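You operate a simulated robot arm through the tools that you are given. There is no shell and no other tool. Be economical: measure what you need, move in short steps, check, and stop when the job is done.

You run a simulated robot arm. Do the job below in one go: nothing can be reset, and whatever is moved stays where it is left.

## Task
Fill the flow cup with water to its line and run it clean.
Fine: the jug goes back; shut the stopper once the cup is dry. Set down upright: water jug.

It is judged by the outcome, as a careful person would: the job done as asked, and still so three seconds after it is handed in. It fails if anything else is knocked over, pushed out of place, dropped, spilled or broken. A push-on lid holds only when it is set on centred and level and pressed home; a screw cap is set on level and turned clockwise until tight.

## Robot
A 6-joint arm with a fingered hand, fixed in place. Base frame: the origin is at the foot of the arm, x ahead of it, y to its left, z up; the work surface is at about z = 86. Readings come in cm, rad, newtons and seconds.
With the tool pointing down near the work surface it reaches from about 30 to 80 cm from the base axis. Its first joint turns from -2.897 to 2.897 rad. Payload 4 kg.
The tool frame sits at the grasp point between the pads (the TCP): z along the fingers, y along the line on which they close. The tips reach 2.6 cm beyond it. The gripper opens to 13.2 cm. The gripper's body begins 7.3 cm behind the TCP. The gripper is a hand of 5 fingers: y runs from the thumb to the fingers, the wrist lies at [0, 0, -23.9] in the tool frame.
Orientation is that of the tool frame in the base frame, as a unit quaternion [x, y, z, w]. With the fingers straight down and closing along the base's y, the tool's x points along the base's -x, its y along +y and its z along -z.

## Interface
- The arm moves only by the tool jog_arm. Its argument "rows" is a list of rows, each a list of 2 entries, a list of its own where there are three numbers: the shift along the base's x, y, z in cm, then the turn, a rotation vector about the base's x, y, z in rad. In form: [[[dx, dy, dz], [ax, ay, az]], ...]. A call has 1 to 8 rows; each row shifts and turns the commanded pose from where the row before left it. Rows are played at 5 a second. More than 5 cm and 0.15 rad between two rows, and nothing of the call is played. A pose out of reach is approached as far as the arm can. The call stops where the force on the tool passes 40 N (or 10 N more than at its start, if that is more) or the arm is blocked; 0.2 s more then pass. In this call time passes only in rows, and 0.2 s behind the last. The reply holds the time, the measured pose of the TCP, the force on the tool along the base axes, the opening and the grip force, in the units named above and with some noise, with the torque about the TCP (base axes, N m) and any sound that the robot's microphone picked up.
- Cameras (640 x 400 px; columns grow to the right, rows downward): "scene" is fixed at [5.38, -65.89, 164.34]; the picture's right is [0.84, -0.54, 0.00], its down [-0.31, -0.47, -0.83] and it looks along [0.45, 0.69, -0.56] (base axes); focal length 323 px, centre (320, 200). "wrist" rides on the gripper at [8.4, 0.2, -9.7] in the tool frame; the picture's right is [-0.02, 1.00, 0.00], its down [-0.75, -0.02, -0.66] and it looks along [-0.66, -0.01, 0.75] (tool axes); focal length 270 px, centre (320, 200). There is no depth. A picture from a camera that has moved, and an enlarged one, comes with that camera's place and axes in the base frame and with its lens. The place of the scene camera against the robot may be out by one fixed shift of up to 1.2 cm in any direction.
- camera(camera): a new picture of that camera. It takes no simulated time.
- set_fingers(finger1, finger2, finger3, finger4, thumb_bend): sets how far each is bent, from 0 (flat) to 100 (curled in); at 30 the hand is open as for a grip, at 70 the pads meet at the TCP. One left out holds its place. A second passes; each finger stops where it meets its share of the squeeze, and holds until it gets a number again. It is the only way to open and close the hand. It gives what a move gives, with no picture; readings hold the bend of each and the force on the fingers (four entries, about 0 where the hand has none), thumb and palm.
- close_up(camera, box): a new picture of the part [left, top, right, bottom] of that camera's present view, enlarged. It takes no simulated time.
- close_job(): hands the job in; it is judged then, once.

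Work in short steps. Places have to be worked out from the pictures, the camera data and where the tool is seen: move nearer, look again, correct. Check each grasp and each placing, and mend what went wrong. You have 120 turns and 64 pictures in all, those below and enlarged ones among them. Open the gripper and draw the arm clear of the work before you hand the job in, unless the task says otherwise; then end with one line.

The tools are called after "Request:" as a command line: name --argument value ..., lists and objects as JSON in quotes. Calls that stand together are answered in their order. jog_arm: Moves the arm, as the interface text tells. Its arguments: {"type":"object","properties":{"rows":{"type":"array"}},"required":["rows"]} The other tools are called the same way: set_fingers (finger1, finger2, finger3, finger4, thumb_bend) moves the fingers one by one; camera (camera) takes a picture; close_up (camera, box) takes an enlarged picture of a part of a camera's view; close_job () hands the job in.

At the start:

```text
time_s: 0.0
position: [37.68, 2.12, 132.0]
tool_rot: [0.0, 1.0, 0.0, 0.0]
contact_force: [-0.1, 0.4, 0.2]
wrist_torque: [-0.01, -0.01, 0.02]
grip_width: 13.2
finger_force: 0.1
shape: jaw
bend: [30.0, 30.0, 30.0, 30.0, 30.0]
finger forces: [0.0, 0.0, 0.1, 0.0, 0.1, 0.0]
```

scene: 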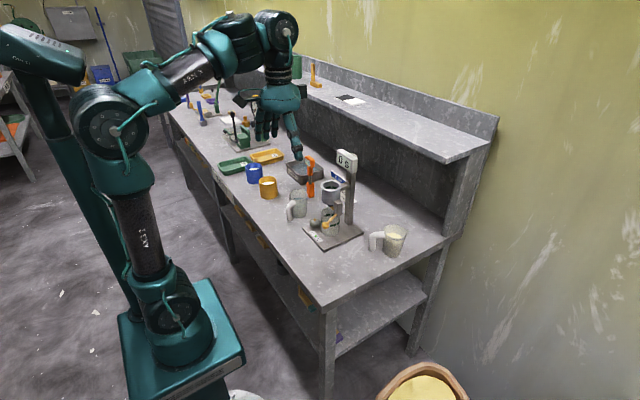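
wrist: 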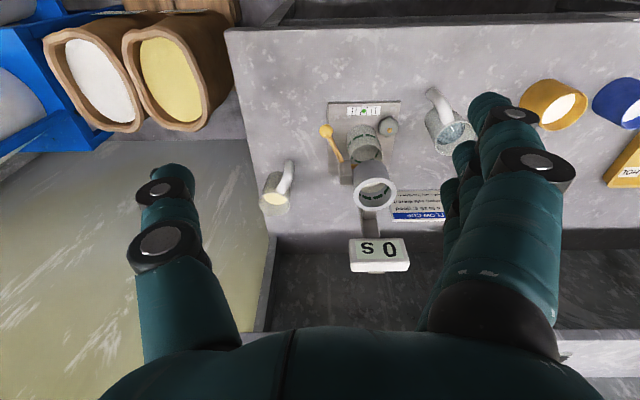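

The pictures show a flow cup on a stand with a lever, two jugs either side and a placard. I take enlarged views to see them properly.

Request:
close_up --camera "scene" --box '[270, 140, 430, 260]'

Request:
close_up --camera "wrist" --box '[240, 70, 480, 280]'

```text
3.33 times, centred on (350, 200) of scene
camera zoom: at [5.38, -65.89, 164.34], right [0.84, -0.54, 0.0], down [-0.31, -0.47, -0.83], along [0.45, 0.69, -0.56], focal length 1078 px, centre (220, 200)
```

zoom: 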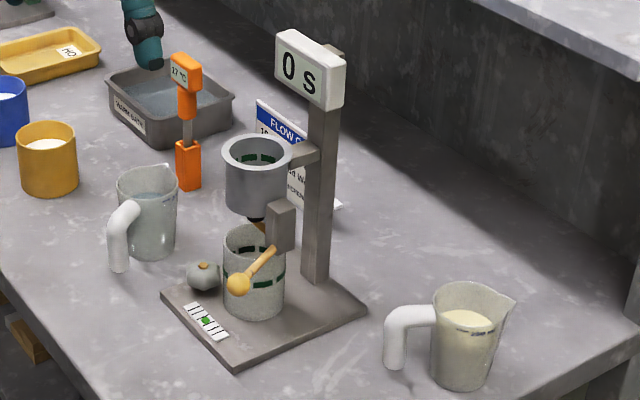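

```text
1.90 times, centred on (360, 175) of wrist
camera zoom: at [29.48, 2.41, 141.55], right [0.02, 1.0, 0.0], down [0.75, -0.02, 0.66], along [0.66, -0.01, -0.75], focal length 515 px, centre (244, 248)
```

zoom: 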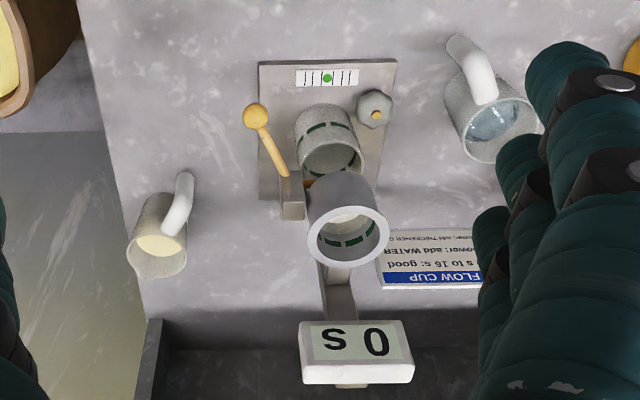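

The water jug is at about (54, 25), with its handle facing the base. The flow cup is at about (61, 12), rim near z=104.5. I move lower and pitch the hand forward to see the jug, lever and cup from the side.

Request:
jog_arm --rows '[[[0, 3, -3.5], [0, -0.13, 0]], [[0, 3, -3.5], [0, -0.13, 0]], [[0, 3, -3.5], [0, -0.13, 0]], [[0, 3, -3.5], [0, -0.13, 0]]]'

Request:
camera --camera "wrist"

```text
time_s: 1.0
position: [38.26, 13.68, 118.39]
tool_rot: [0.0, 0.966, 0.001, 0.258]
contact_force: [0.5, -0.2, -0.1]
wrist_torque: [-0.01, -0.02, 0.0]
grip_width: 13.2
finger_force: 0.0
shape: jaw
bend: [30.0, 30.0, 30.0, 30.0, 30.0]
finger forces: [0.1, 0.0, 0.0, 0.0, 0.0, 0.0]
out of reach, approached as far as the arm can: row 1
```

```text
59 pictures are left
camera wrist: at [26.3, 13.92, 122.43], right [0.02, 1.0, 0.01], down [0.32, -0.02, 0.95], along [0.95, -0.01, -0.32], focal length 270 px, centre (320, 200)
```

wrist: 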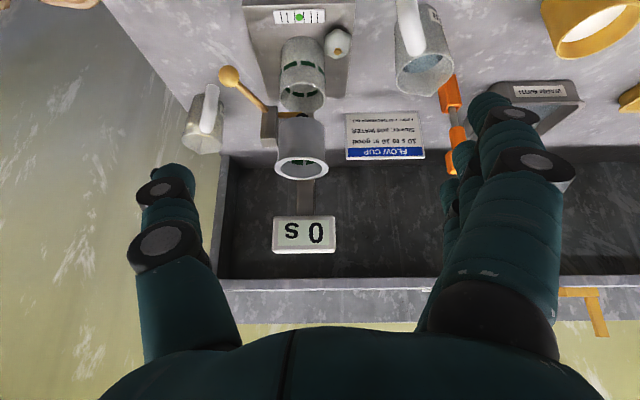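

The lever and cup are in view. I enlarge them to read the lever's state and the cup's line.

Request:
close_up --camera "wrist" --box '[210, 0, 370, 200]'

Request:
close_up --camera "scene" --box '[305, 170, 365, 250]'

Request:
close_up --camera "wrist" --box '[340, 0, 480, 170]'

```text
2.00 times, centred on (290, 100) of wrist
camera zoom: at [26.3, 13.92, 122.43], right [0.02, 1.0, 0.01], down [0.32, -0.02, 0.95], along [0.95, -0.01, -0.32], focal length 541 px, centre (380, 400)
```

zoom: 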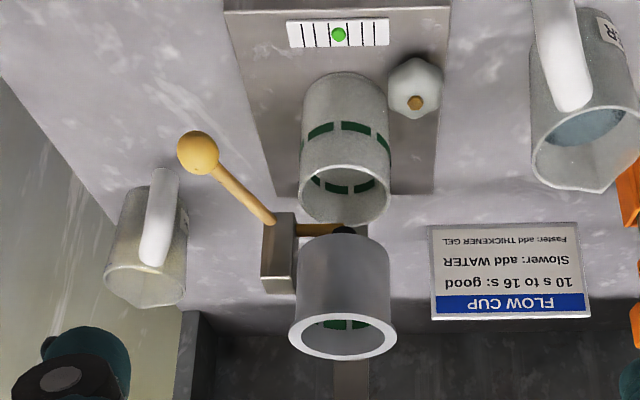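

```text
5.00 times, centred on (335, 210) of scene
camera zoom: at [5.38, -65.89, 164.34], right [0.84, -0.54, 0.0], down [-0.31, -0.47, -0.83], along [0.45, 0.69, -0.56], focal length 1617 px, centre (245, 150)
```

zoom: 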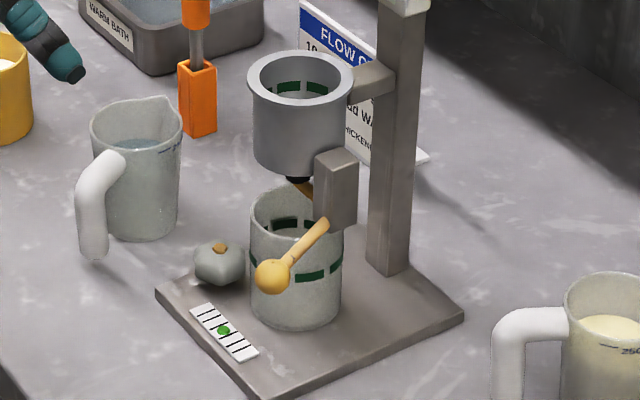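

```text
2.35 times, centred on (410, 85) of wrist
camera zoom: at [26.3, 13.92, 122.43], right [0.02, 1.0, 0.01], down [0.32, -0.02, 0.95], along [0.95, -0.01, -0.32], focal length 636 px, centre (108, 471)
```

zoom: 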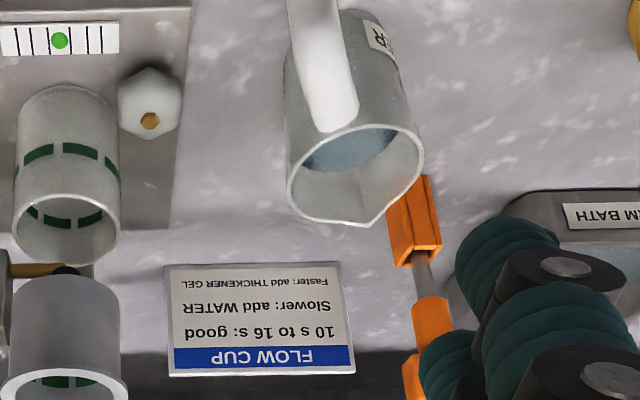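

The stopper looks shut (plug up under the cup), the level vial is centred, and the jug handle points toward the base. I check how the hand's fingers are laid out.

Request:
close_up --camera "scene" --box '[210, 50, 350, 230]'

```text
2.22 times, centred on (280, 140) of scene
camera zoom: at [5.38, -65.89, 164.34], right [0.84, -0.54, 0.0], down [-0.31, -0.47, -0.83], along [0.45, 0.69, -0.56], focal length 719 px, centre (409, 333)
```

zoom: 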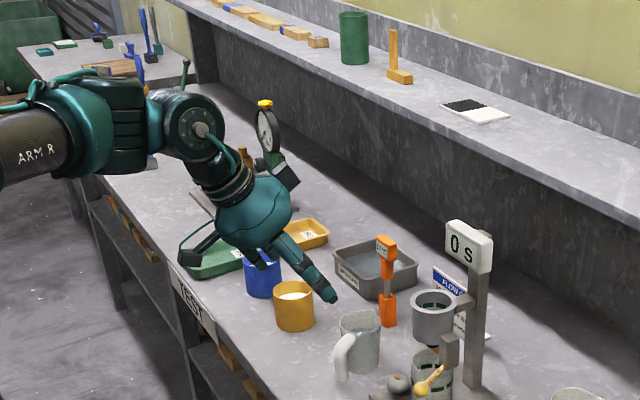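

The handle bar should be near (49.9, 24), about z 87–94. I go to a pre-grasp pose behind it: yaw about 0.54 rad and a pitch of about 40° below horizontal.

Request:
jog_arm --rows '[[[0.2, 1, -4.5], [0, 0, 0.135]], [[0.2, 1, -4.5], [0, 0, 0.135]], [[0.2, 1, -4.5], [0, 0, 0.135]], [[0.2, 1, -4.5], [0, 0, 0.135]], [[0.2, 0, -1], [0.06, -0.1, 0]], [[0, 0, -1], [0.06, -0.1, 0]], [[0, 0, -1], [0.06, -0.1, 0]]]'

Request:
camera --camera "wrist"

Request:
close_up --camera "scene" --box '[240, 130, 360, 260]'

```text
time_s: 2.6
position: [43.14, 19.22, 100.45]
tool_rot: [-0.242, 0.874, 0.113, 0.406]
contact_force: [-0.2, -0.8, -0.1]
wrist_torque: [-0.01, -0.01, -0.02]
grip_width: 13.2
finger_force: 0.1
shape: jaw
bend: [30.0, 30.0, 30.0, 30.0, 30.0]
finger forces: [0.0, 0.0, 0.1, 0.1, 0.1, 0.1]
out of reach, approached as far as the arm can: row 6, 7
```

```text
54 pictures are left
camera wrist: at [32.2, 12.94, 100.11], right [-0.5, 0.86, 0.02], down [-0.01, -0.02, 1.0], along [0.86, 0.5, 0.02], focal length 270 px, centre (320, 200)
```

wrist: 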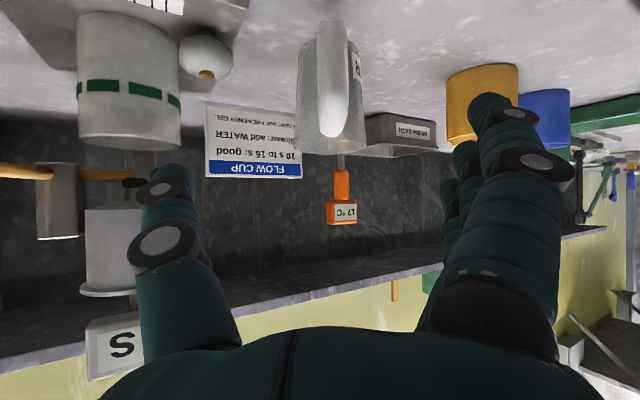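

```text
3.08 times, centred on (300, 195) of scene
camera zoom: at [5.38, -65.89, 164.34], right [0.84, -0.54, 0.0], down [-0.31, -0.47, -0.83], along [0.45, 0.69, -0.56], focal length 995 px, centre (382, 215)
```

zoom: 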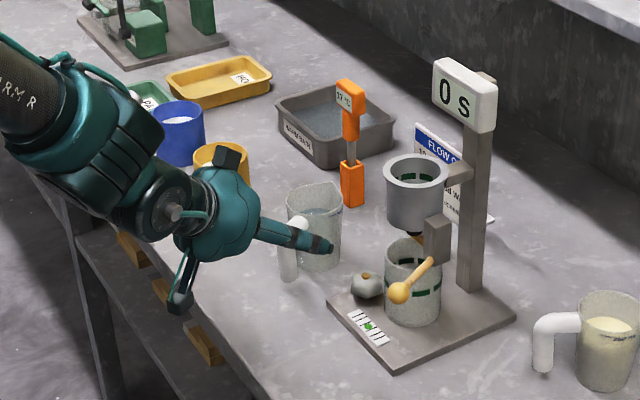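

The view is level with the jug: the handle bar lies straight ahead at about (49.7, 24.3), slightly right of the tool's line. I half close the fingers to clear the stand's knob, then begin the approach.

Request:
set_fingers --finger1 45 --finger2 45 --finger3 45 --finger4 45 --thumb_bend 45

Request:
jog_arm --rows '[[[-0.25, 0.45, -1.5], [0, 0, 0]], [[-0.25, 0.45, -1.5], [0, 0, 0]]]'

Request:
camera --camera "wrist"

```text
time_s: 3.6
position: [43.09, 19.27, 100.39]
tool_rot: [-0.242, 0.874, 0.113, 0.405]
contact_force: [-0.4, -0.1, -0.3]
wrist_torque: [0.0, -0.02, -0.02]
grip_width: 9.22
finger_force: 0.0
shape: fingers
bend: [45.0, 45.0, 45.0, 45.0, 45.0]
finger forces: [0.0, 0.1, 0.1, 0.0, 0.0, 0.1]
```

```text
time_s: 4.2
position: [44.0, 20.69, 98.22]
tool_rot: [-0.241, 0.875, 0.112, 0.405]
contact_force: [-0.5, 0.3, 0.7]
wrist_torque: [0.0, 0.02, -0.01]
grip_width: 9.18
finger_force: 0.1
shape: fingers
bend: [45.0, 45.0, 45.0, 45.0, 45.0]
finger forces: [0.0, 0.0, 0.1, 0.0, 0.0, 0.1]
out of reach, approached as far as the arm can: row 1, 2
```

```text
52 pictures are left
camera wrist: at [33.04, 14.33, 97.9], right [-0.5, 0.86, 0.02], down [-0.01, -0.02, 1.0], along [0.86, 0.5, 0.02], focal length 270 px, centre (320, 200)
```

wrist: 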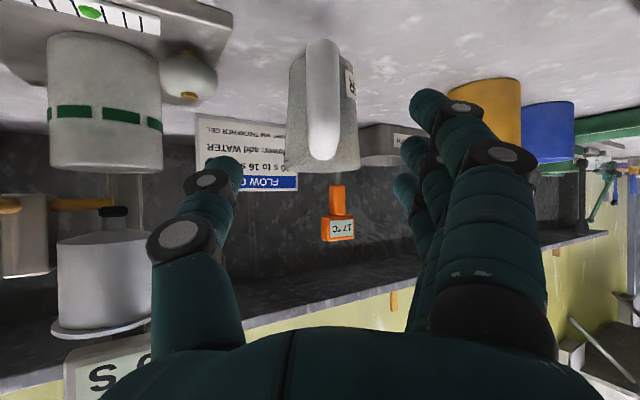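

The hand tracks well, but the pose is near the inner reach limit. I move outward and down in small steps to learn how the commanded pose carries over.

Request:
jog_arm --rows '[[[1.2, 0.75, -1.5], [0, 0, 0]], [[1.2, 0.75, -1.5], [0, 0, 0]]]'

```text
time_s: 4.8
position: [46.41, 22.35, 95.14]
tool_rot: [-0.241, 0.874, 0.112, 0.407]
contact_force: [0.0, -0.6, 0.2]
wrist_torque: [0.04, 0.0, -0.05]
grip_width: 9.16
finger_force: 0.0
shape: fingers
bend: [45.0, 45.0, 45.0, 45.0, 45.0]
finger forces: [0.1, 0.1, 0.1, 0.0, 0.1, 0.1]
```

Motion follows the commands from the measured pose. I finish the approach to the handle at about (49.0, 23.9, 92.2).

Request:
jog_arm --rows '[[[1.0, 0.6, -1.5], [0, 0, 0]], [[1.6, 0.95, -1.4], [0, 0, 0]]]'

Request:
camera --camera "wrist"

Request:
close_up --camera "scene" --box '[260, 160, 360, 240]'

```text
time_s: 5.4
position: [48.83, 23.73, 92.38]
tool_rot: [-0.242, 0.874, 0.113, 0.406]
contact_force: [0.1, 0.2, -0.2]
wrist_torque: [-0.01, 0.02, 0.0]
grip_width: 9.17
finger_force: 0.0
shape: fingers
bend: [45.0, 45.0, 45.0, 45.0, 45.0]
finger forces: [0.0, 0.0, 0.0, 0.0, 0.0, 0.0]
```

```text
51 pictures are left
camera wrist: at [37.98, 17.32, 92.11], right [-0.5, 0.86, 0.02], down [-0.01, -0.02, 1.0], along [0.86, 0.5, 0.02], focal length 270 px, centre (320, 200)
```

wrist: 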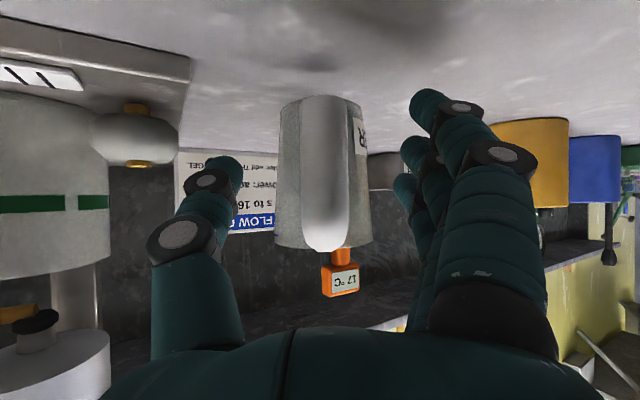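

```text
5.00 times, centred on (310, 200) of scene
camera zoom: at [5.38, -65.89, 164.34], right [0.84, -0.54, 0.0], down [-0.31, -0.47, -0.83], along [0.45, 0.69, -0.56], focal length 1617 px, centre (370, 200)
```

zoom: 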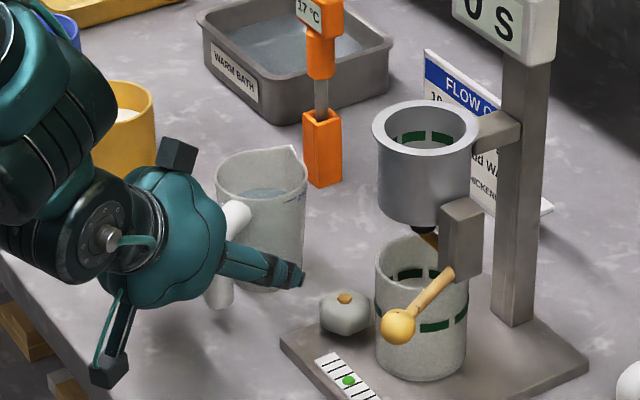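

The handle bar sits centred between thumb and fingers, with the hand clear of the table. I close the grip.

Request:
set_fingers --finger1 75 --finger2 75 --finger3 75 --finger4 75 --thumb_bend 75

Request:
camera --camera "wrist"

```text
time_s: 6.4
position: [48.91, 23.68, 92.45]
tool_rot: [-0.242, 0.874, 0.112, 0.406]
contact_force: [-1.1, -0.4, -2.1]
wrist_torque: [0.0, 0.04, 0.04]
grip_width: 2.45
finger_force: 12.1
shape: fingers
bend: [74.0, 72.0, 75.0, 74.0, 70.0]
finger forces: [7.0, 5.2, 0.0, 1.6, 10.5, 0.0]
```

```text
49 pictures are left
camera wrist: at [37.98, 17.32, 92.12], right [-0.5, 0.86, 0.02], down [-0.01, -0.02, 1.0], along [0.86, 0.5, 0.02], focal length 270 px, centre (320, 200)
```

wrist: 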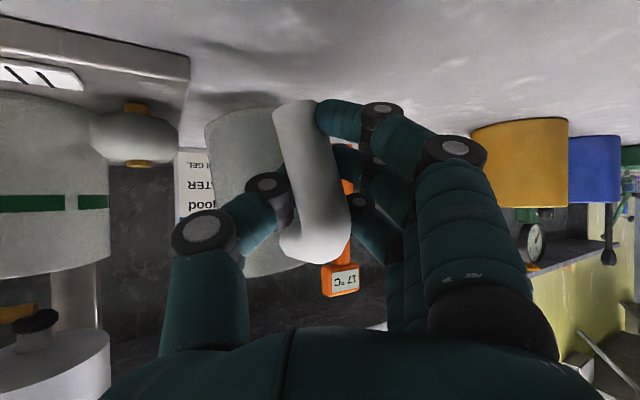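

The grip pushed the handle's lower end sideways, and the jug tilted and turned a little. I reopen to let it settle, then grip again in a more balanced way.

Request:
set_fingers --finger1 55 --finger2 60 --finger3 60 --finger4 55 --thumb_bend 55

Request:
camera --camera "wrist"

Request:
close_up --camera "scene" --box '[260, 160, 360, 240]'

```text
time_s: 7.4
position: [48.87, 23.71, 92.48]
tool_rot: [-0.241, 0.874, 0.112, 0.406]
contact_force: [0.5, 0.4, -0.1]
wrist_torque: [0.01, 0.01, -0.01]
grip_width: 5.9
finger_force: 0.0
shape: fingers
bend: [55.0, 60.0, 60.0, 55.0, 55.0]
finger forces: [0.0, 0.1, 0.0, 0.0, 0.1, 0.1]
```

```text
48 pictures are left
camera wrist: at [37.98, 17.32, 92.12], right [-0.5, 0.86, 0.02], down [-0.01, -0.02, 1.0], along [0.86, 0.5, 0.02], focal length 270 px, centre (320, 200)
```

wrist: 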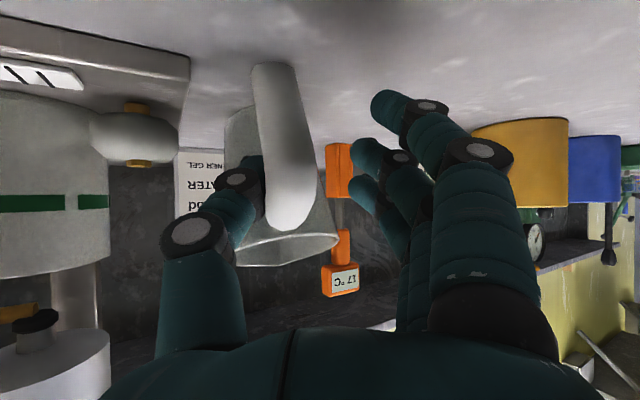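

```text
5.00 times, centred on (310, 200) of scene
camera zoom: at [5.38, -65.89, 164.34], right [0.84, -0.54, 0.0], down [-0.31, -0.47, -0.83], along [0.45, 0.69, -0.56], focal length 1617 px, centre (370, 200)
```

zoom: 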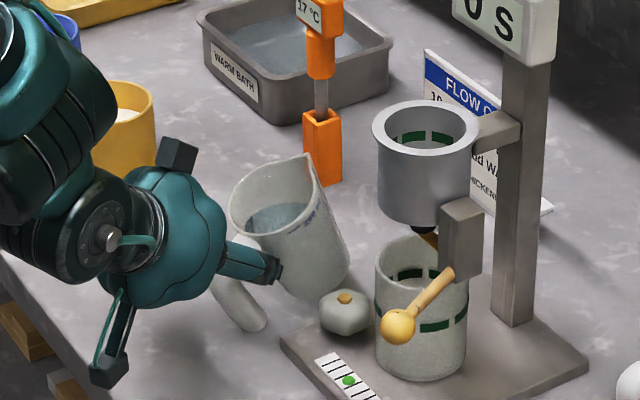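

The jug now leans against the thumb or knob, with the water still inside. I check whether it is at rest before doing anything.

Request:
jog_arm --rows '[[[0, 0, 0], [0, 0, 0]]]'

Request:
close_up --camera "scene" --box '[290, 180, 350, 230]'

```text
time_s: 7.8
position: [48.96, 23.78, 92.48]
tool_rot: [-0.242, 0.874, 0.113, 0.407]
contact_force: [1.0, 0.1, -0.8]
wrist_torque: [0.03, 0.02, 0.01]
grip_width: 5.89
finger_force: 0.1
shape: fingers
bend: [55.0, 60.0, 60.0, 55.0, 55.0]
finger forces: [0.0, 0.0, 0.1, 0.0, 0.1, 0.0]
```

```text
8.00 times, centred on (320, 205) of scene
camera zoom: at [5.38, -65.89, 164.34], right [0.84, -0.54, 0.0], down [-0.31, -0.47, -0.83], along [0.45, 0.69, -0.56], focal length 2588 px, centre (320, 160)
```

zoom: 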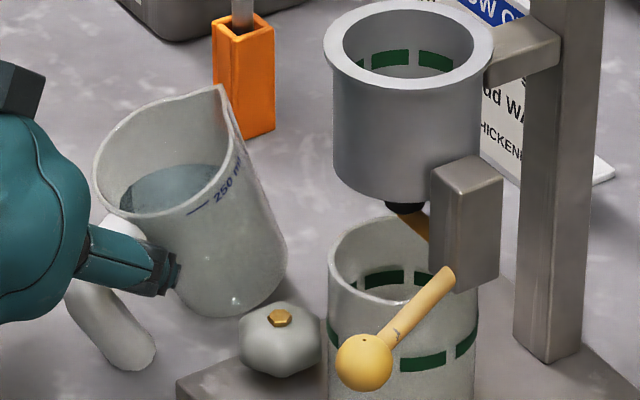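

The jug is at rest, leaning about 20° toward the hand with its handle between thumb and fingers. The bar now lines up better with the finger stack, so I grip it again.

Request:
set_fingers --finger1 85 --finger2 85 --finger3 85 --finger4 85 --thumb_bend 66

Request:
camera --camera "wrist"

Request:
close_up --camera "scene" --box '[290, 170, 350, 230]'

```text
time_s: 8.8
position: [48.91, 23.73, 92.48]
tool_rot: [-0.242, 0.874, 0.113, 0.407]
contact_force: [-0.4, -0.1, -2.6]
wrist_torque: [0.01, 0.09, 0.01]
grip_width: 3.24
finger_force: 27.3
shape: fingers
bend: [82.0, 82.0, 82.0, 75.0, 63.0]
finger forces: [6.6, 6.9, 4.1, 10.7, 26.6, 0.0]
```

```text
45 pictures are left
camera wrist: at [37.98, 17.32, 92.12], right [-0.5, 0.86, 0.02], down [-0.01, -0.02, 1.0], along [0.86, 0.5, 0.02], focal length 270 px, centre (320, 200)
```

wrist: 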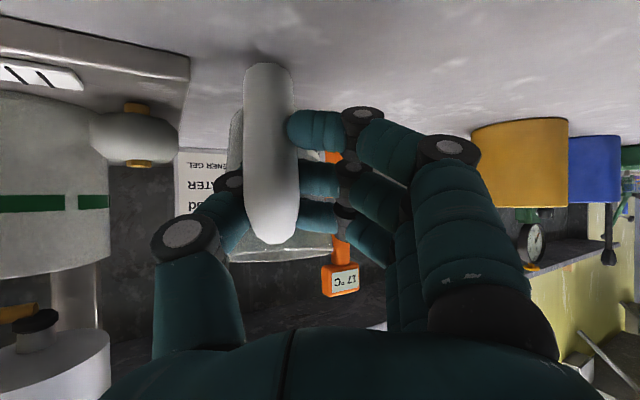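

```text
6.67 times, centred on (320, 200) of scene
camera zoom: at [5.38, -65.89, 164.34], right [0.84, -0.54, 0.0], down [-0.31, -0.47, -0.83], along [0.45, 0.69, -0.56], focal length 2156 px, centre (320, 200)
```

zoom: 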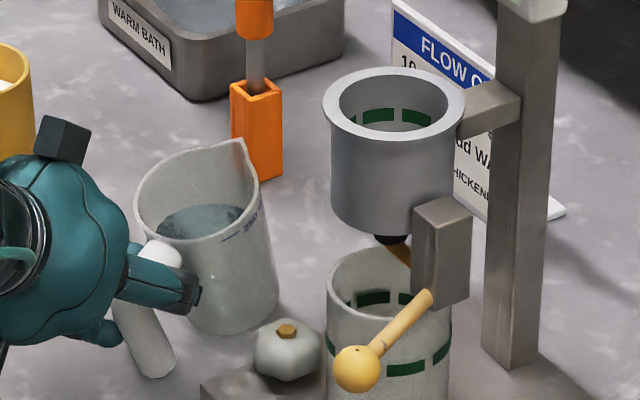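

This is a firm grip with all four fingers and the thumb, and the handle aligned. I lift slowly straight up.

Request:
jog_arm --rows '[[[0, 0, 1], [0, 0, 0]], [[0, 0, 1.5], [0, 0, 0]], [[0, 0, 2], [0, 0, 0]]]'

Request:
camera --camera "wrist"

Request:
close_up --camera "scene" --box '[280, 160, 350, 230]'

```text
time_s: 9.6
position: [48.95, 23.73, 96.95]
tool_rot: [-0.242, 0.874, 0.113, 0.407]
contact_force: [-0.9, 0.2, -2.0]
wrist_torque: [0.0, 0.09, 0.01]
grip_width: 3.3
finger_force: 27.3
shape: fingers
bend: [82.0, 82.0, 83.0, 76.0, 63.0]
finger forces: [6.4, 6.8, 4.1, 10.6, 26.0, 0.0]
```

```text
43 pictures are left
camera wrist: at [38.03, 17.4, 96.59], right [-0.5, 0.86, 0.02], down [-0.01, -0.02, 1.0], along [0.86, 0.5, 0.02], focal length 270 px, centre (320, 200)
```

wrist: 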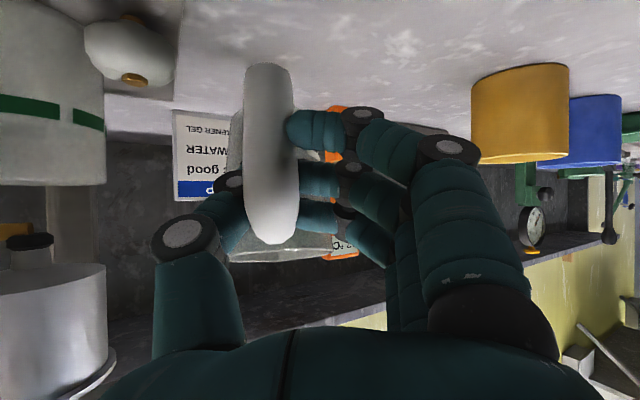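

```text
5.71 times, centred on (315, 195) of scene
camera zoom: at [5.38, -65.89, 164.34], right [0.84, -0.54, 0.0], down [-0.31, -0.47, -0.83], along [0.45, 0.69, -0.56], focal length 1848 px, centre (349, 229)
```

zoom: 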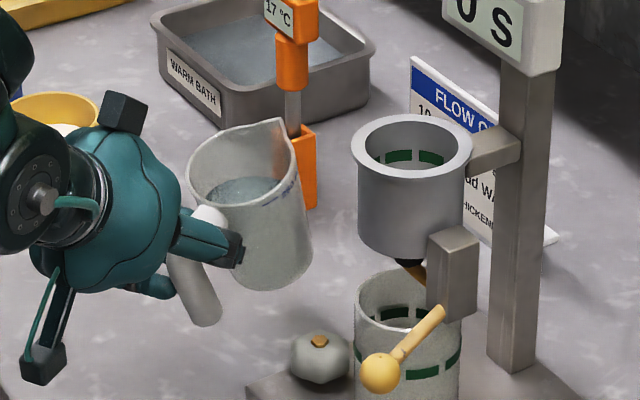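

The jug hangs steady (about 2 N), leaning roughly 15–20° back toward the hand. I raise it, bring it closer to upright, and swing its heading so that the spout faces the flow cup.

Request:
jog_arm --rows '[[[0, 0, 3.5], [-0.045, 0.077, 0]], [[0, 0, 3.5], [-0.045, 0.077, 0]], [[0, 0, 3.5], [-0.045, 0.077, 0]], [[-0.6, -1.8, 1], [0, 0, -0.14]], [[-0.6, -1.8, 0.5], [0, 0, -0.14]], [[-0.6, -1.8, 0], [0, 0, -0.14]], [[-0.6, -1.8, 0], [0, 0, -0.14]], [[-0.6, -1.5, 0], [0, 0, -0.14]]]'

Request:
camera --camera "scene"

Request:
camera --camera "wrist"

```text
time_s: 11.4
position: [46.01, 15.34, 108.95]
tool_rot: [0.077, 0.952, -0.022, 0.296]
contact_force: [0.1, -0.2, -2.4]
wrist_torque: [0.01, 0.04, 0.01]
grip_width: 3.3
finger_force: 25.8
shape: fingers
bend: [82.0, 82.0, 83.0, 76.0, 62.0]
finger forces: [6.2, 6.7, 4.1, 9.9, 23.9, 0.1]
```

```text
41 pictures are left
```

scene: 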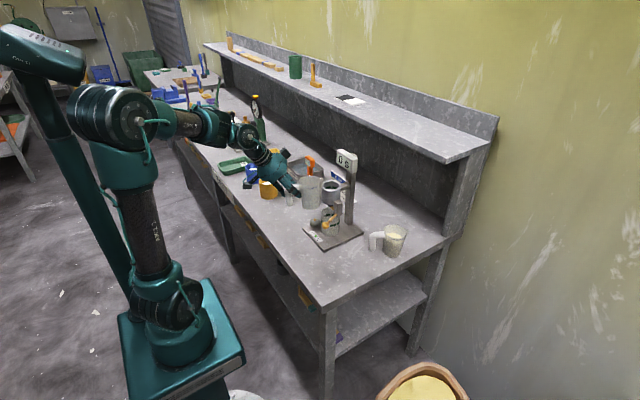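

```text
40 pictures are left
camera wrist: at [33.8, 17.43, 111.88], right [0.18, 0.98, 0.02], down [0.24, -0.06, 0.97], along [0.95, -0.17, -0.25], focal length 270 px, centre (320, 200)
```

wrist: 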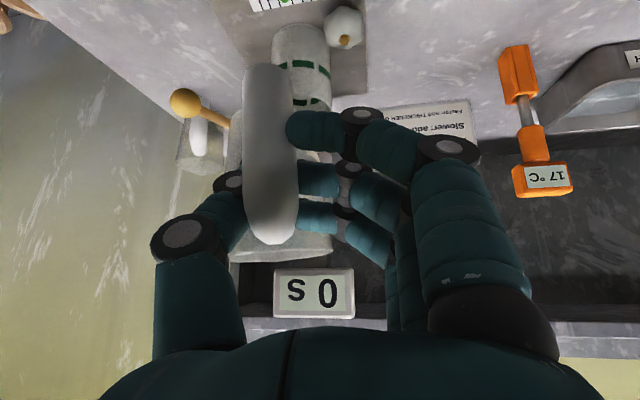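

I zoom in on the jug and cup in the scene view to judge the jug's tilt and spout position.

Request:
close_up --camera "scene" --box '[275, 145, 365, 235]'

```text
4.44 times, centred on (320, 190) of scene
camera zoom: at [5.38, -65.89, 164.34], right [0.84, -0.54, 0.0], down [-0.31, -0.47, -0.83], along [0.45, 0.69, -0.56], focal length 1438 px, centre (320, 244)
```

zoom: 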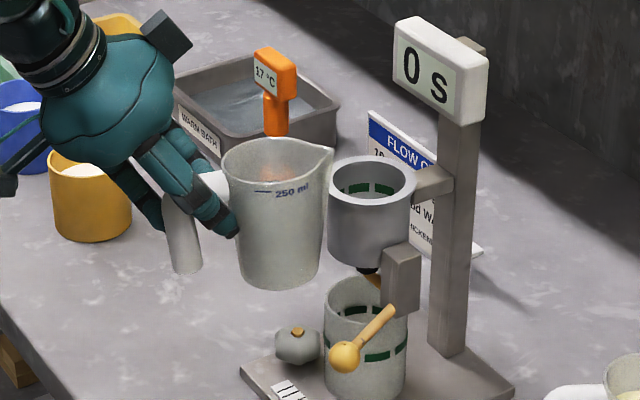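

The jug is nearly upright. I put the cup at about (58.6, 11.0), rim z≈106.8, and the spout near (56, 11, 110.5). I now tilt about the spout to around 0.6 rad, keeping the jug wall clear of the cup's rim.

Request:
jog_arm --rows '[[[-0.3, 0, 2.15], [0.025, 0.145, 0]], [[0.33, 0, 1.6], [0.025, 0.145, 0]], [[0.77, -0.07, 1.6], [0.025, 0.145, 0]], [[1.18, -0.1, 1.45], [0.025, 0.145, 0]]]'

Request:
close_up --camera "scene" --box '[275, 135, 365, 225]'

Request:
camera --camera "wrist"

```text
time_s: 12.4
position: [47.93, 15.06, 115.78]
tool_rot: [0.081, 0.997, 0.004, 0.007]
contact_force: [-0.9, -0.7, -1.3]
wrist_torque: [0.02, 0.02, -0.01]
grip_width: 3.32
finger_force: 23.3
shape: fingers
bend: [82.0, 82.0, 83.0, 76.0, 62.0]
finger forces: [5.9, 6.7, 4.0, 9.5, 21.4, 0.0]
```

```text
4.44 times, centred on (320, 180) of scene
camera zoom: at [5.38, -65.89, 164.34], right [0.84, -0.54, 0.0], down [-0.31, -0.47, -0.83], along [0.45, 0.69, -0.56], focal length 1438 px, centre (320, 289)
```

zoom: 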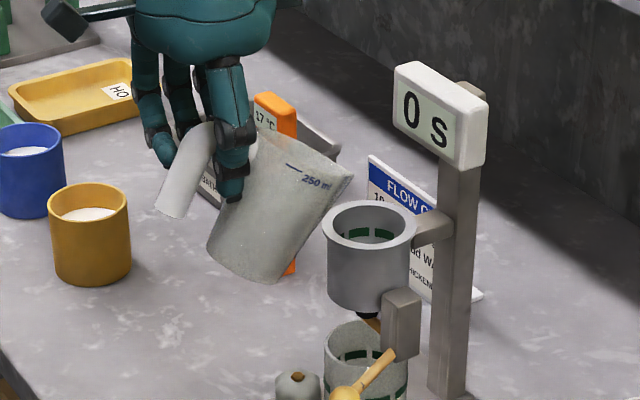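

```text
37 pictures are left
camera wrist: at [39.55, 16.6, 125.21], right [0.18, 0.98, 0.01], down [0.73, -0.14, 0.67], along [0.66, -0.12, -0.74], focal length 270 px, centre (320, 200)
```

wrist: 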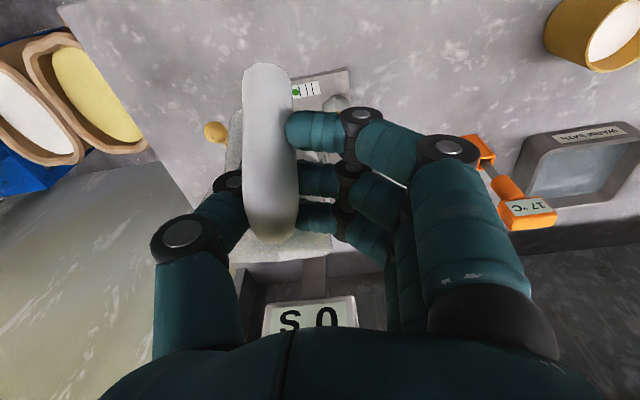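

The spout is at about (57.0, 11.0, 111.7), over the near part of the cup and well clear of the rim. I tilt a further 0.15 rad and look for flow.

Request:
jog_arm --rows '[[[0.5, -0.07, 0.55], [0.0125, 0.073, 0]], [[0.5, -0.07, 0.55], [0.0125, 0.073, 0]]]'

Request:
close_up --camera "scene" --box '[305, 150, 355, 210]'

```text
time_s: 13.0
position: [50.16, 14.48, 116.46]
tool_rot: [0.081, 0.996, -0.005, -0.045]
contact_force: [-0.8, 0.5, -1.7]
wrist_torque: [0.07, -0.05, 0.02]
grip_width: 3.28
finger_force: 23.3
shape: fingers
bend: [82.0, 82.0, 83.0, 76.0, 62.0]
finger forces: [5.9, 6.3, 4.0, 9.5, 20.8, 0.1]
out of reach, approached as far as the arm can: row 2
```

```text
6.67 times, centred on (330, 180) of scene
camera zoom: at [5.38, -65.89, 164.34], right [0.84, -0.54, 0.0], down [-0.31, -0.47, -0.83], along [0.45, 0.69, -0.56], focal length 2156 px, centre (253, 333)
```

zoom: 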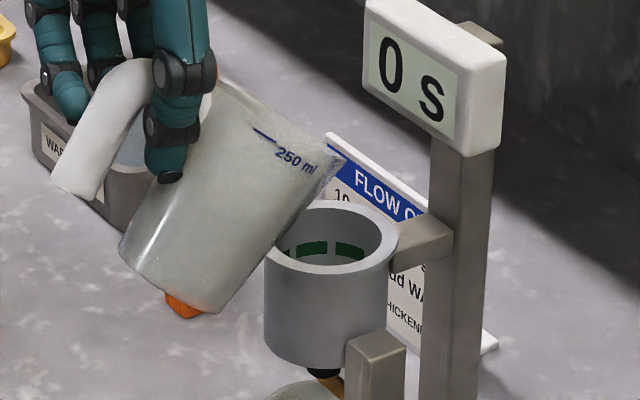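

The tilt stopped short of the command: tipping further while facing away from the base is out of reach here. I ease the tilt back and swing the jug to the cup's +y side, heading about -60°, to pour from there.

Request:
jog_arm --rows '[[[-1.2, 0.35, 0.5], [-0.02, -0.118, 0]], [[-1.0, 0.4, 0.3], [-0.02, -0.118, 0]], [[0.6, 1.6, 0], [0, 0, -0.145]], [[0.7, 1.6, 0], [0, 0, -0.145]], [[0.8, 1.6, 0], [0, 0, -0.145]], [[1.4, 1.0, -0.2], [0, 0, -0.145]], [[1.5, 0.9, -0.2], [0, 0, -0.145]], [[1.6, 0.9, -0.2], [0, 0, -0.145]]]'

Request:
close_up --camera "scene" --box '[275, 115, 375, 215]'

Request:
camera --camera "wrist"

```text
time_s: 14.8
position: [51.81, 24.55, 116.4]
tool_rot: [0.494, 0.868, -0.021, 0.048]
contact_force: [-0.3, -0.1, -0.8]
wrist_torque: [0.05, -0.07, -0.02]
grip_width: 3.3
finger_force: 22.7
shape: fingers
bend: [83.0, 82.0, 83.0, 76.0, 62.0]
finger forces: [5.5, 6.2, 3.9, 9.4, 20.7, 0.0]
out of reach, approached as far as the arm can: row 8
```

```text
4.00 times, centred on (325, 165) of scene
camera zoom: at [5.38, -65.89, 164.34], right [0.84, -0.54, 0.0], down [-0.31, -0.47, -0.83], along [0.45, 0.69, -0.56], focal length 1294 px, centre (300, 340)
```

zoom: 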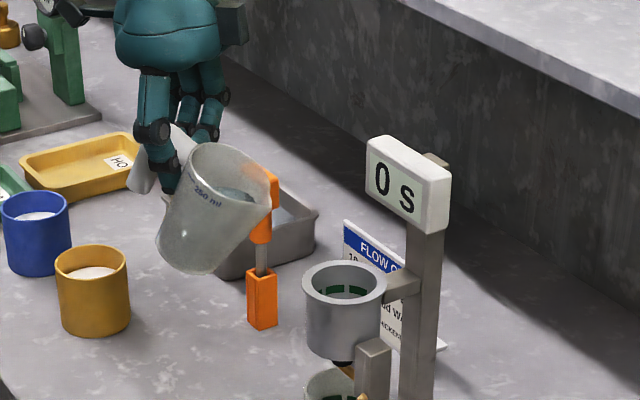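

```text
34 pictures are left
camera wrist: at [47.23, 32.73, 125.04], right [0.87, 0.49, 0.01], down [0.33, -0.6, 0.73], along [0.37, -0.63, -0.68], focal length 270 px, centre (320, 200)
```

wrist: 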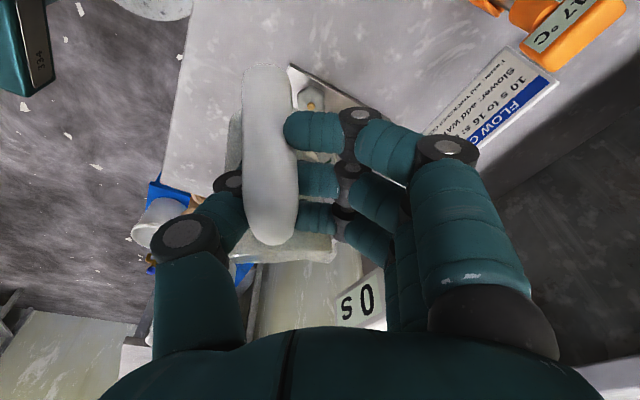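

The jug is on the cup's +y side but short of the target. I probe small moves from here to find what is reachable.

Request:
jog_arm --rows '[[[0.8, -0.5, 0], [0, 0, 0]], [[0.8, -0.5, 0], [0, 0, 0]]]'

```text
time_s: 15.4
position: [52.89, 23.73, 116.01]
tool_rot: [0.494, 0.868, -0.021, 0.049]
contact_force: [-0.3, 0.4, -1.0]
wrist_torque: [0.05, -0.03, -0.03]
grip_width: 3.29
finger_force: 23.3
shape: fingers
bend: [83.0, 82.0, 83.0, 76.0, 62.0]
finger forces: [5.6, 6.1, 3.8, 9.3, 20.6, 0.1]
out of reach, approached as far as the arm can: row 2
```

There is a limit surface in this direction. I test whether easing the yaw a little frees the motion.

Request:
jog_arm --rows '[[[0, 0, 0], [0, 0, 0.12]], [[1.0, -0.5, 0], [0, 0, 0]]]'

```text
time_s: 16.0
position: [53.92, 23.29, 116.04]
tool_rot: [0.441, 0.896, -0.019, 0.049]
contact_force: [0.3, 0.4, -1.9]
wrist_torque: [0.06, -0.06, 0.0]
grip_width: 3.28
finger_force: 22.8
shape: fingers
bend: [83.0, 82.0, 83.0, 76.0, 62.0]
finger forces: [5.6, 6.1, 3.7, 9.2, 20.2, 0.0]
```

Yaw was the limit; with heading around -52° the arm moves freely. I tilt further in one step toward the cup and look.

Request:
jog_arm --rows '[[[-0.1, -0.8, 0.4], [0.058, 0.045, 0]], [[-0.1, -0.9, 0.4], [0.058, 0.045, 0]]]'

Request:
close_up --camera "scene" --box '[290, 130, 360, 210]'

```text
time_s: 16.6
position: [54.2, 21.97, 116.67]
tool_rot: [0.454, 0.891, 0.01, -0.008]
contact_force: [-2.3, 3.1, -2.3]
wrist_torque: [-0.15, -0.23, 0.06]
grip_width: 3.27
finger_force: 22.1
shape: fingers
bend: [83.0, 83.0, 83.0, 76.0, 62.0]
finger forces: [5.6, 5.9, 3.6, 8.9, 19.5, 0.0]
out of reach, approached as far as the arm can: row 2
```

```text
5.00 times, centred on (325, 170) of scene
camera zoom: at [5.38, -65.89, 164.34], right [0.84, -0.54, 0.0], down [-0.31, -0.47, -0.83], along [0.45, 0.69, -0.56], focal length 1617 px, centre (295, 350)
```

zoom: 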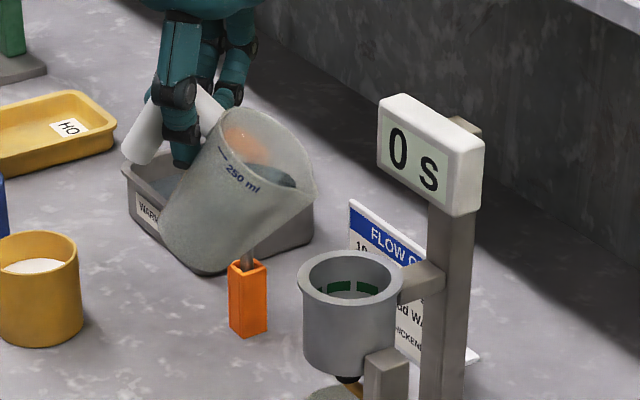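

The force reading rose a little; nothing seems to touch, so I take a still reading.

Request:
jog_arm --rows '[[[0, 0, 0], [0, 0, 0]]]'

Request:
camera --camera "wrist"

```text
time_s: 17.0
position: [54.23, 22.12, 116.83]
tool_rot: [0.442, 0.897, 0.01, -0.007]
contact_force: [-0.2, 0.2, -2.3]
wrist_torque: [0.07, -0.01, 0.02]
grip_width: 3.3
finger_force: 21.6
shape: fingers
bend: [83.0, 83.0, 83.0, 76.0, 62.0]
finger forces: [5.5, 6.1, 3.6, 9.0, 19.3, 0.1]
```

```text
32 pictures are left
camera wrist: at [49.33, 28.76, 126.5], right [0.8, 0.59, 0.01], down [0.45, -0.62, 0.64], along [0.39, -0.51, -0.77], focal length 270 px, centre (320, 200)
```

wrist: 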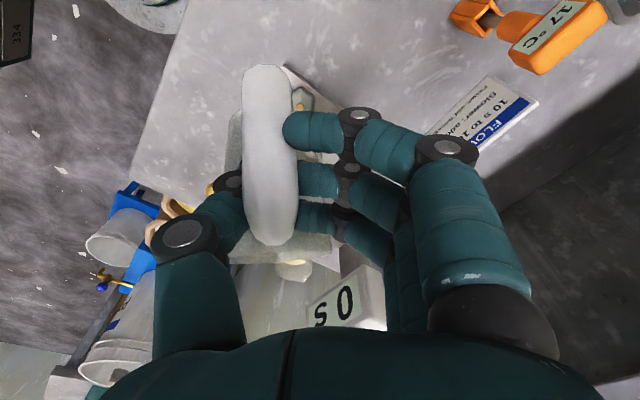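

That was only motion dynamics; the arm now reads clean. The spout needs about 1 cm more toward the cup centre before it pours, so I shift it and tilt slightly.

Request:
jog_arm --rows '[[[0.5, -0.7, 0.2], [0, 0, 0]], [[0.4, -0.6, 0.4], [0.04, 0.03, 0]]]'

Request:
close_up --camera "scene" --box '[295, 140, 355, 210]'

```text
time_s: 17.6
position: [54.34, 21.8, 116.81]
tool_rot: [0.442, 0.897, 0.012, -0.012]
contact_force: [-0.2, -0.8, -2.0]
wrist_torque: [0.08, -0.03, 0.0]
grip_width: 3.25
finger_force: 22.0
shape: fingers
bend: [83.0, 83.0, 83.0, 76.0, 62.0]
finger forces: [5.3, 6.0, 3.6, 9.0, 19.3, 0.1]
out of reach, approached as far as the arm can: row 1, 2
```

```text
5.71 times, centred on (325, 175) of scene
camera zoom: at [5.38, -65.89, 164.34], right [0.84, -0.54, 0.0], down [-0.31, -0.47, -0.83], along [0.45, 0.69, -0.56], focal length 1848 px, centre (291, 343)
```

zoom: 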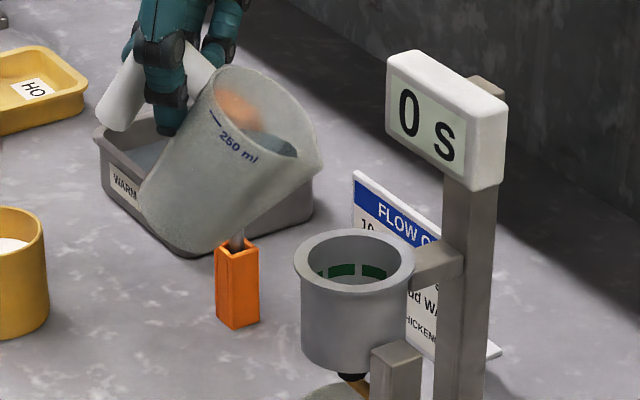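

The arm barely moved: another joint limit. I look at the whole arm's posture to understand it.

Request:
close_up --camera "scene" --box '[0, 0, 400, 250]'

```text
1.60 times, centred on (200, 125) of scene
camera zoom: at [5.38, -65.89, 164.34], right [0.84, -0.54, 0.0], down [-0.31, -0.47, -0.83], along [0.45, 0.69, -0.56], focal length 518 px, centre (512, 320)
```

zoom: 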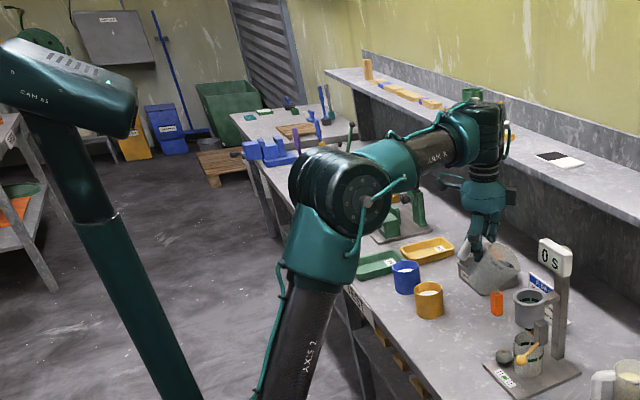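

The forearm is about level and its wrist bend seems to be at its limit, so a lower wrist should free it. I lower the jug about 2 cm, still above the rim, while moving toward the cup centre.

Request:
jog_arm --rows '[[[0, 0, -0.8], [0, 0, 0]], [[0.2, -0.5, -0.6], [0, 0, 0]], [[0.2, -0.5, -0.4], [0, 0, 0]]]'

```text
time_s: 18.4
position: [54.7, 20.85, 114.85]
tool_rot: [0.441, 0.897, 0.012, -0.012]
contact_force: [0.2, 0.2, -1.6]
wrist_torque: [0.06, -0.01, 0.01]
grip_width: 3.28
finger_force: 21.7
shape: fingers
bend: [83.0, 83.0, 83.0, 76.0, 62.0]
finger forces: [5.3, 5.9, 3.6, 9.0, 19.5, 0.1]
```

Lowering freed the arm, which supports that reading. I continue the tilt in small steps while keeping low.

Request:
jog_arm --rows '[[[0.1, -0.25, 0.35], [0.04, 0.03, 0]], [[0.1, -0.25, 0.35], [0.04, 0.03, 0]]]'

Request:
close_up --camera "scene" --box '[295, 140, 355, 210]'

```text
time_s: 19.0
position: [55.26, 19.9, 114.5]
tool_rot: [0.442, 0.896, 0.027, -0.034]
contact_force: [0.6, -0.3, -1.7]
wrist_torque: [0.06, -0.01, 0.04]
grip_width: 3.29
finger_force: 21.6
shape: fingers
bend: [83.0, 83.0, 83.0, 76.0, 62.0]
finger forces: [5.2, 5.9, 3.5, 9.1, 19.4, 0.1]
out of reach, approached as far as the arm can: row 1, 2
```

```text
5.71 times, centred on (325, 175) of scene
camera zoom: at [5.38, -65.89, 164.34], right [0.84, -0.54, 0.0], down [-0.31, -0.47, -0.83], along [0.45, 0.69, -0.56], focal length 1848 px, centre (291, 343)
```

zoom: 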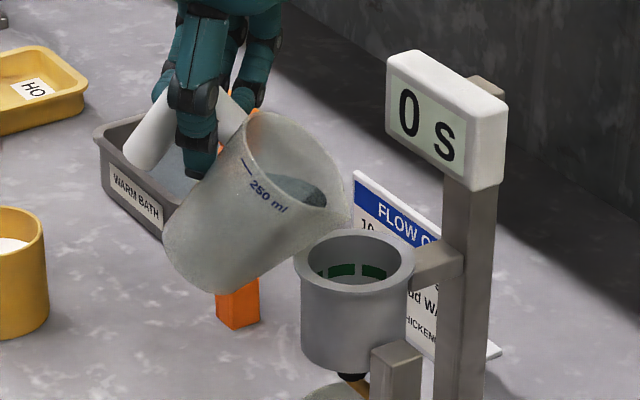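

The outward lean is what hits the limit here. Pouring from the cup's -y side, facing +y, keeps the wrist nearer the base. I tip the jug back, raise it and swing it round on the base side.

Request:
jog_arm --rows '[[[-1.2, 1.2, 1.0], [-0.115, -0.088, 0]], [[-1.6, 0.5, 1.0], [-0.115, -0.088, 0]], [[-1.7, 0.4, 1.0], [-0.115, -0.088, 0]], [[-1.2, -1.8, 0.3], [0, 0, 0.148]], [[-1.2, -2.0, 0.3], [0, 0, 0.148]], [[-1.1, -2.0, 0.2], [0, 0, 0.148]], [[-1.1, -2.0, 0], [0, 0, 0.148]], [[-1.0, -2.0, 0], [0, 0, 0.148]]]'

Request:
close_up --camera "scene" --box '[255, 105, 375, 225]'

```text
time_s: 20.8
position: [47.99, 12.53, 117.26]
tool_rot: [0.085, 0.989, -0.002, 0.122]
contact_force: [0.0, 0.2, -1.4]
wrist_torque: [0.07, -0.02, -0.03]
grip_width: 3.25
finger_force: 20.4
shape: fingers
bend: [83.0, 83.0, 83.0, 76.0, 62.0]
finger forces: [5.3, 5.6, 3.4, 8.4, 18.4, 0.1]
out of reach, approached as far as the arm can: row 1, 2, 3
```

```text
3.33 times, centred on (315, 165) of scene
camera zoom: at [5.38, -65.89, 164.34], right [0.84, -0.54, 0.0], down [-0.31, -0.47, -0.83], along [0.45, 0.69, -0.56], focal length 1078 px, centre (337, 317)
```

zoom: 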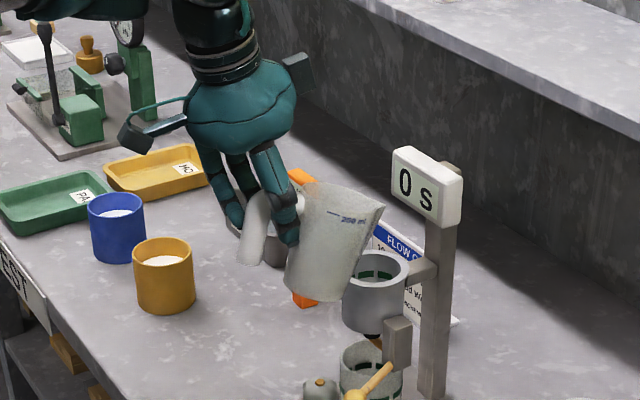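

The jug is held steady. I continue swinging it around the base side toward a +y heading.

Request:
jog_arm --rows '[[[-0.7, -2.1, 0.3], [0, 0, 0.148]], [[-0.7, -2.1, 0.3], [0, 0, 0.148]], [[-0.5, -2.1, 0.2], [0, 0, 0.148]], [[0, -2.1, 0], [0, 0, 0.148]], [[0.8, -1.8, 0], [0, 0, 0.148]], [[1.0, -1.8, 0], [0, 0, 0.148]], [[1.0, -1.8, 0], [0, 0, 0.148]], [[1.0, -1.8, 0], [0, 0, 0.148]]]'

Request:
close_up --camera "scene" --box '[275, 125, 375, 245]'

```text
time_s: 22.6
position: [49.97, -3.08, 118.21]
tool_rot: [-0.482, 0.868, 0.066, 0.102]
contact_force: [-0.4, -0.3, -1.7]
wrist_torque: [0.01, 0.08, 0.0]
grip_width: 3.26
finger_force: 20.3
shape: fingers
bend: [83.0, 83.0, 83.0, 76.0, 62.0]
finger forces: [4.9, 5.6, 3.4, 8.2, 18.1, 0.0]
```

```text
3.33 times, centred on (325, 185) of scene
camera zoom: at [5.38, -65.89, 164.34], right [0.84, -0.54, 0.0], down [-0.31, -0.47, -0.83], along [0.45, 0.69, -0.56], focal length 1078 px, centre (303, 250)
```

zoom: 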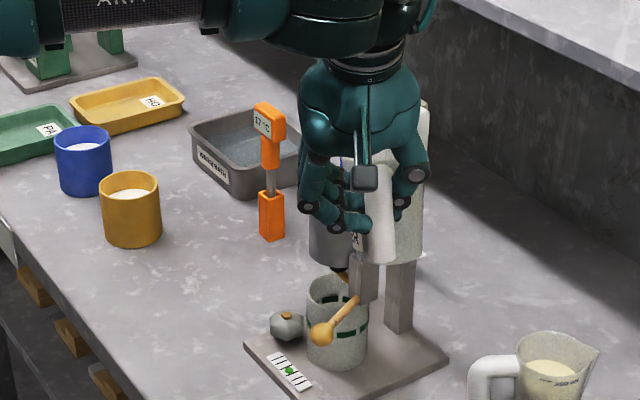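

The +y side turn works without reach trouble. I complete the turn to a heading near 100°, bringing the spout over the cup with the jug bottom still above the rim.

Request:
jog_arm --rows '[[[1.45, 0.3, 0.1], [0, 0, 0.146]], [[1.45, 0.3, 0.1], [0, 0, 0.146]], [[1.45, 0.5, 0.1], [0, 0, 0.146]], [[1.45, 0.5, 0.1], [0, 0, 0.146]], [[1.4, 0.5, 0.1], [0, 0, 0.146]]]'

Request:
close_up --camera "scene" --box '[290, 115, 380, 225]'

Request:
camera --camera "wrist"

```text
time_s: 23.8
position: [54.45, 0.05, 113.68]
tool_rot: [0.76, -0.639, -0.097, -0.072]
contact_force: [-0.5, 0.1, -2.2]
wrist_torque: [-0.1, 0.06, 0.01]
grip_width: 3.25
finger_force: 19.3
shape: fingers
bend: [83.0, 83.0, 83.0, 76.0, 62.0]
finger forces: [4.7, 5.6, 3.3, 8.0, 17.7, 0.1]
out of reach, approached as far as the arm can: row 3, 4, 5
```

```text
3.64 times, centred on (335, 170) of scene
camera zoom: at [5.38, -65.89, 164.34], right [0.84, -0.54, 0.0], down [-0.31, -0.47, -0.83], along [0.45, 0.69, -0.56], focal length 1176 px, centre (266, 309)
```

zoom: 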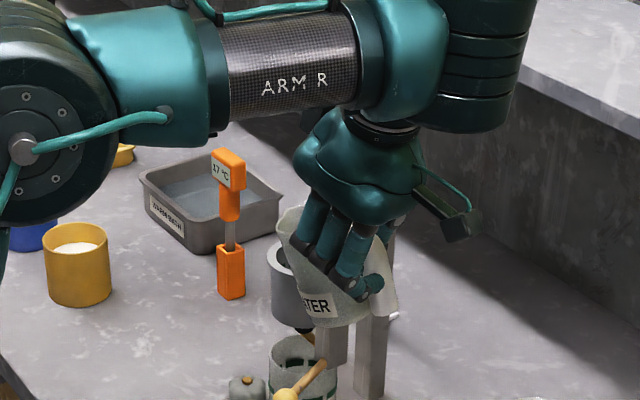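

```text
25 pictures are left
camera wrist: at [56.33, -10.3, 121.01], right [-0.99, -0.15, 0.02], down [-0.07, 0.57, 0.82], along [-0.14, 0.81, -0.57], focal length 270 px, centre (320, 200)
```

wrist: 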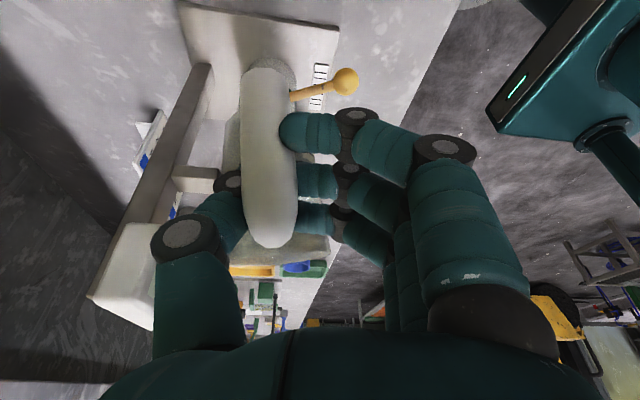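

The arm dropped to z≈113.7 to keep the orientation, and the jug is low beside the cup. I probe a rise while backing off slightly in y.

Request:
jog_arm --rows '[[[0, -0.8, 1.0], [0, 0, 0]], [[0, -0.3, 1.0], [0, 0, 0]]]'

```text
time_s: 24.4
position: [53.52, -0.82, 114.23]
tool_rot: [0.759, -0.64, -0.096, -0.073]
contact_force: [-0.5, -0.6, -1.8]
wrist_torque: [-0.01, 0.09, -0.02]
grip_width: 3.23
finger_force: 19.5
shape: fingers
bend: [83.0, 83.0, 83.0, 76.0, 62.0]
finger forces: [4.9, 5.6, 3.2, 8.1, 17.7, 0.1]
out of reach, approached as far as the arm can: row 1, 2
```

Moving inward allows more height, as expected for a wrist-bend limit. Tipping further forward should relieve it, so I tilt 0.15 rad with a rise.

Request:
jog_arm --rows '[[[0, -0.1, 0.7], [-0.073, -0.011, 0]], [[0, 0, 0.7], [-0.073, -0.011, 0]]]'

```text
time_s: 25.0
position: [53.58, -0.93, 115.61]
tool_rot: [0.764, -0.643, -0.044, -0.023]
contact_force: [1.3, 0.5, -2.4]
wrist_torque: [-0.01, 0.07, -0.01]
grip_width: 3.2
finger_force: 19.2
shape: fingers
bend: [83.0, 83.0, 83.0, 76.0, 62.0]
finger forces: [4.8, 5.7, 3.2, 7.9, 17.4, 0.0]
```

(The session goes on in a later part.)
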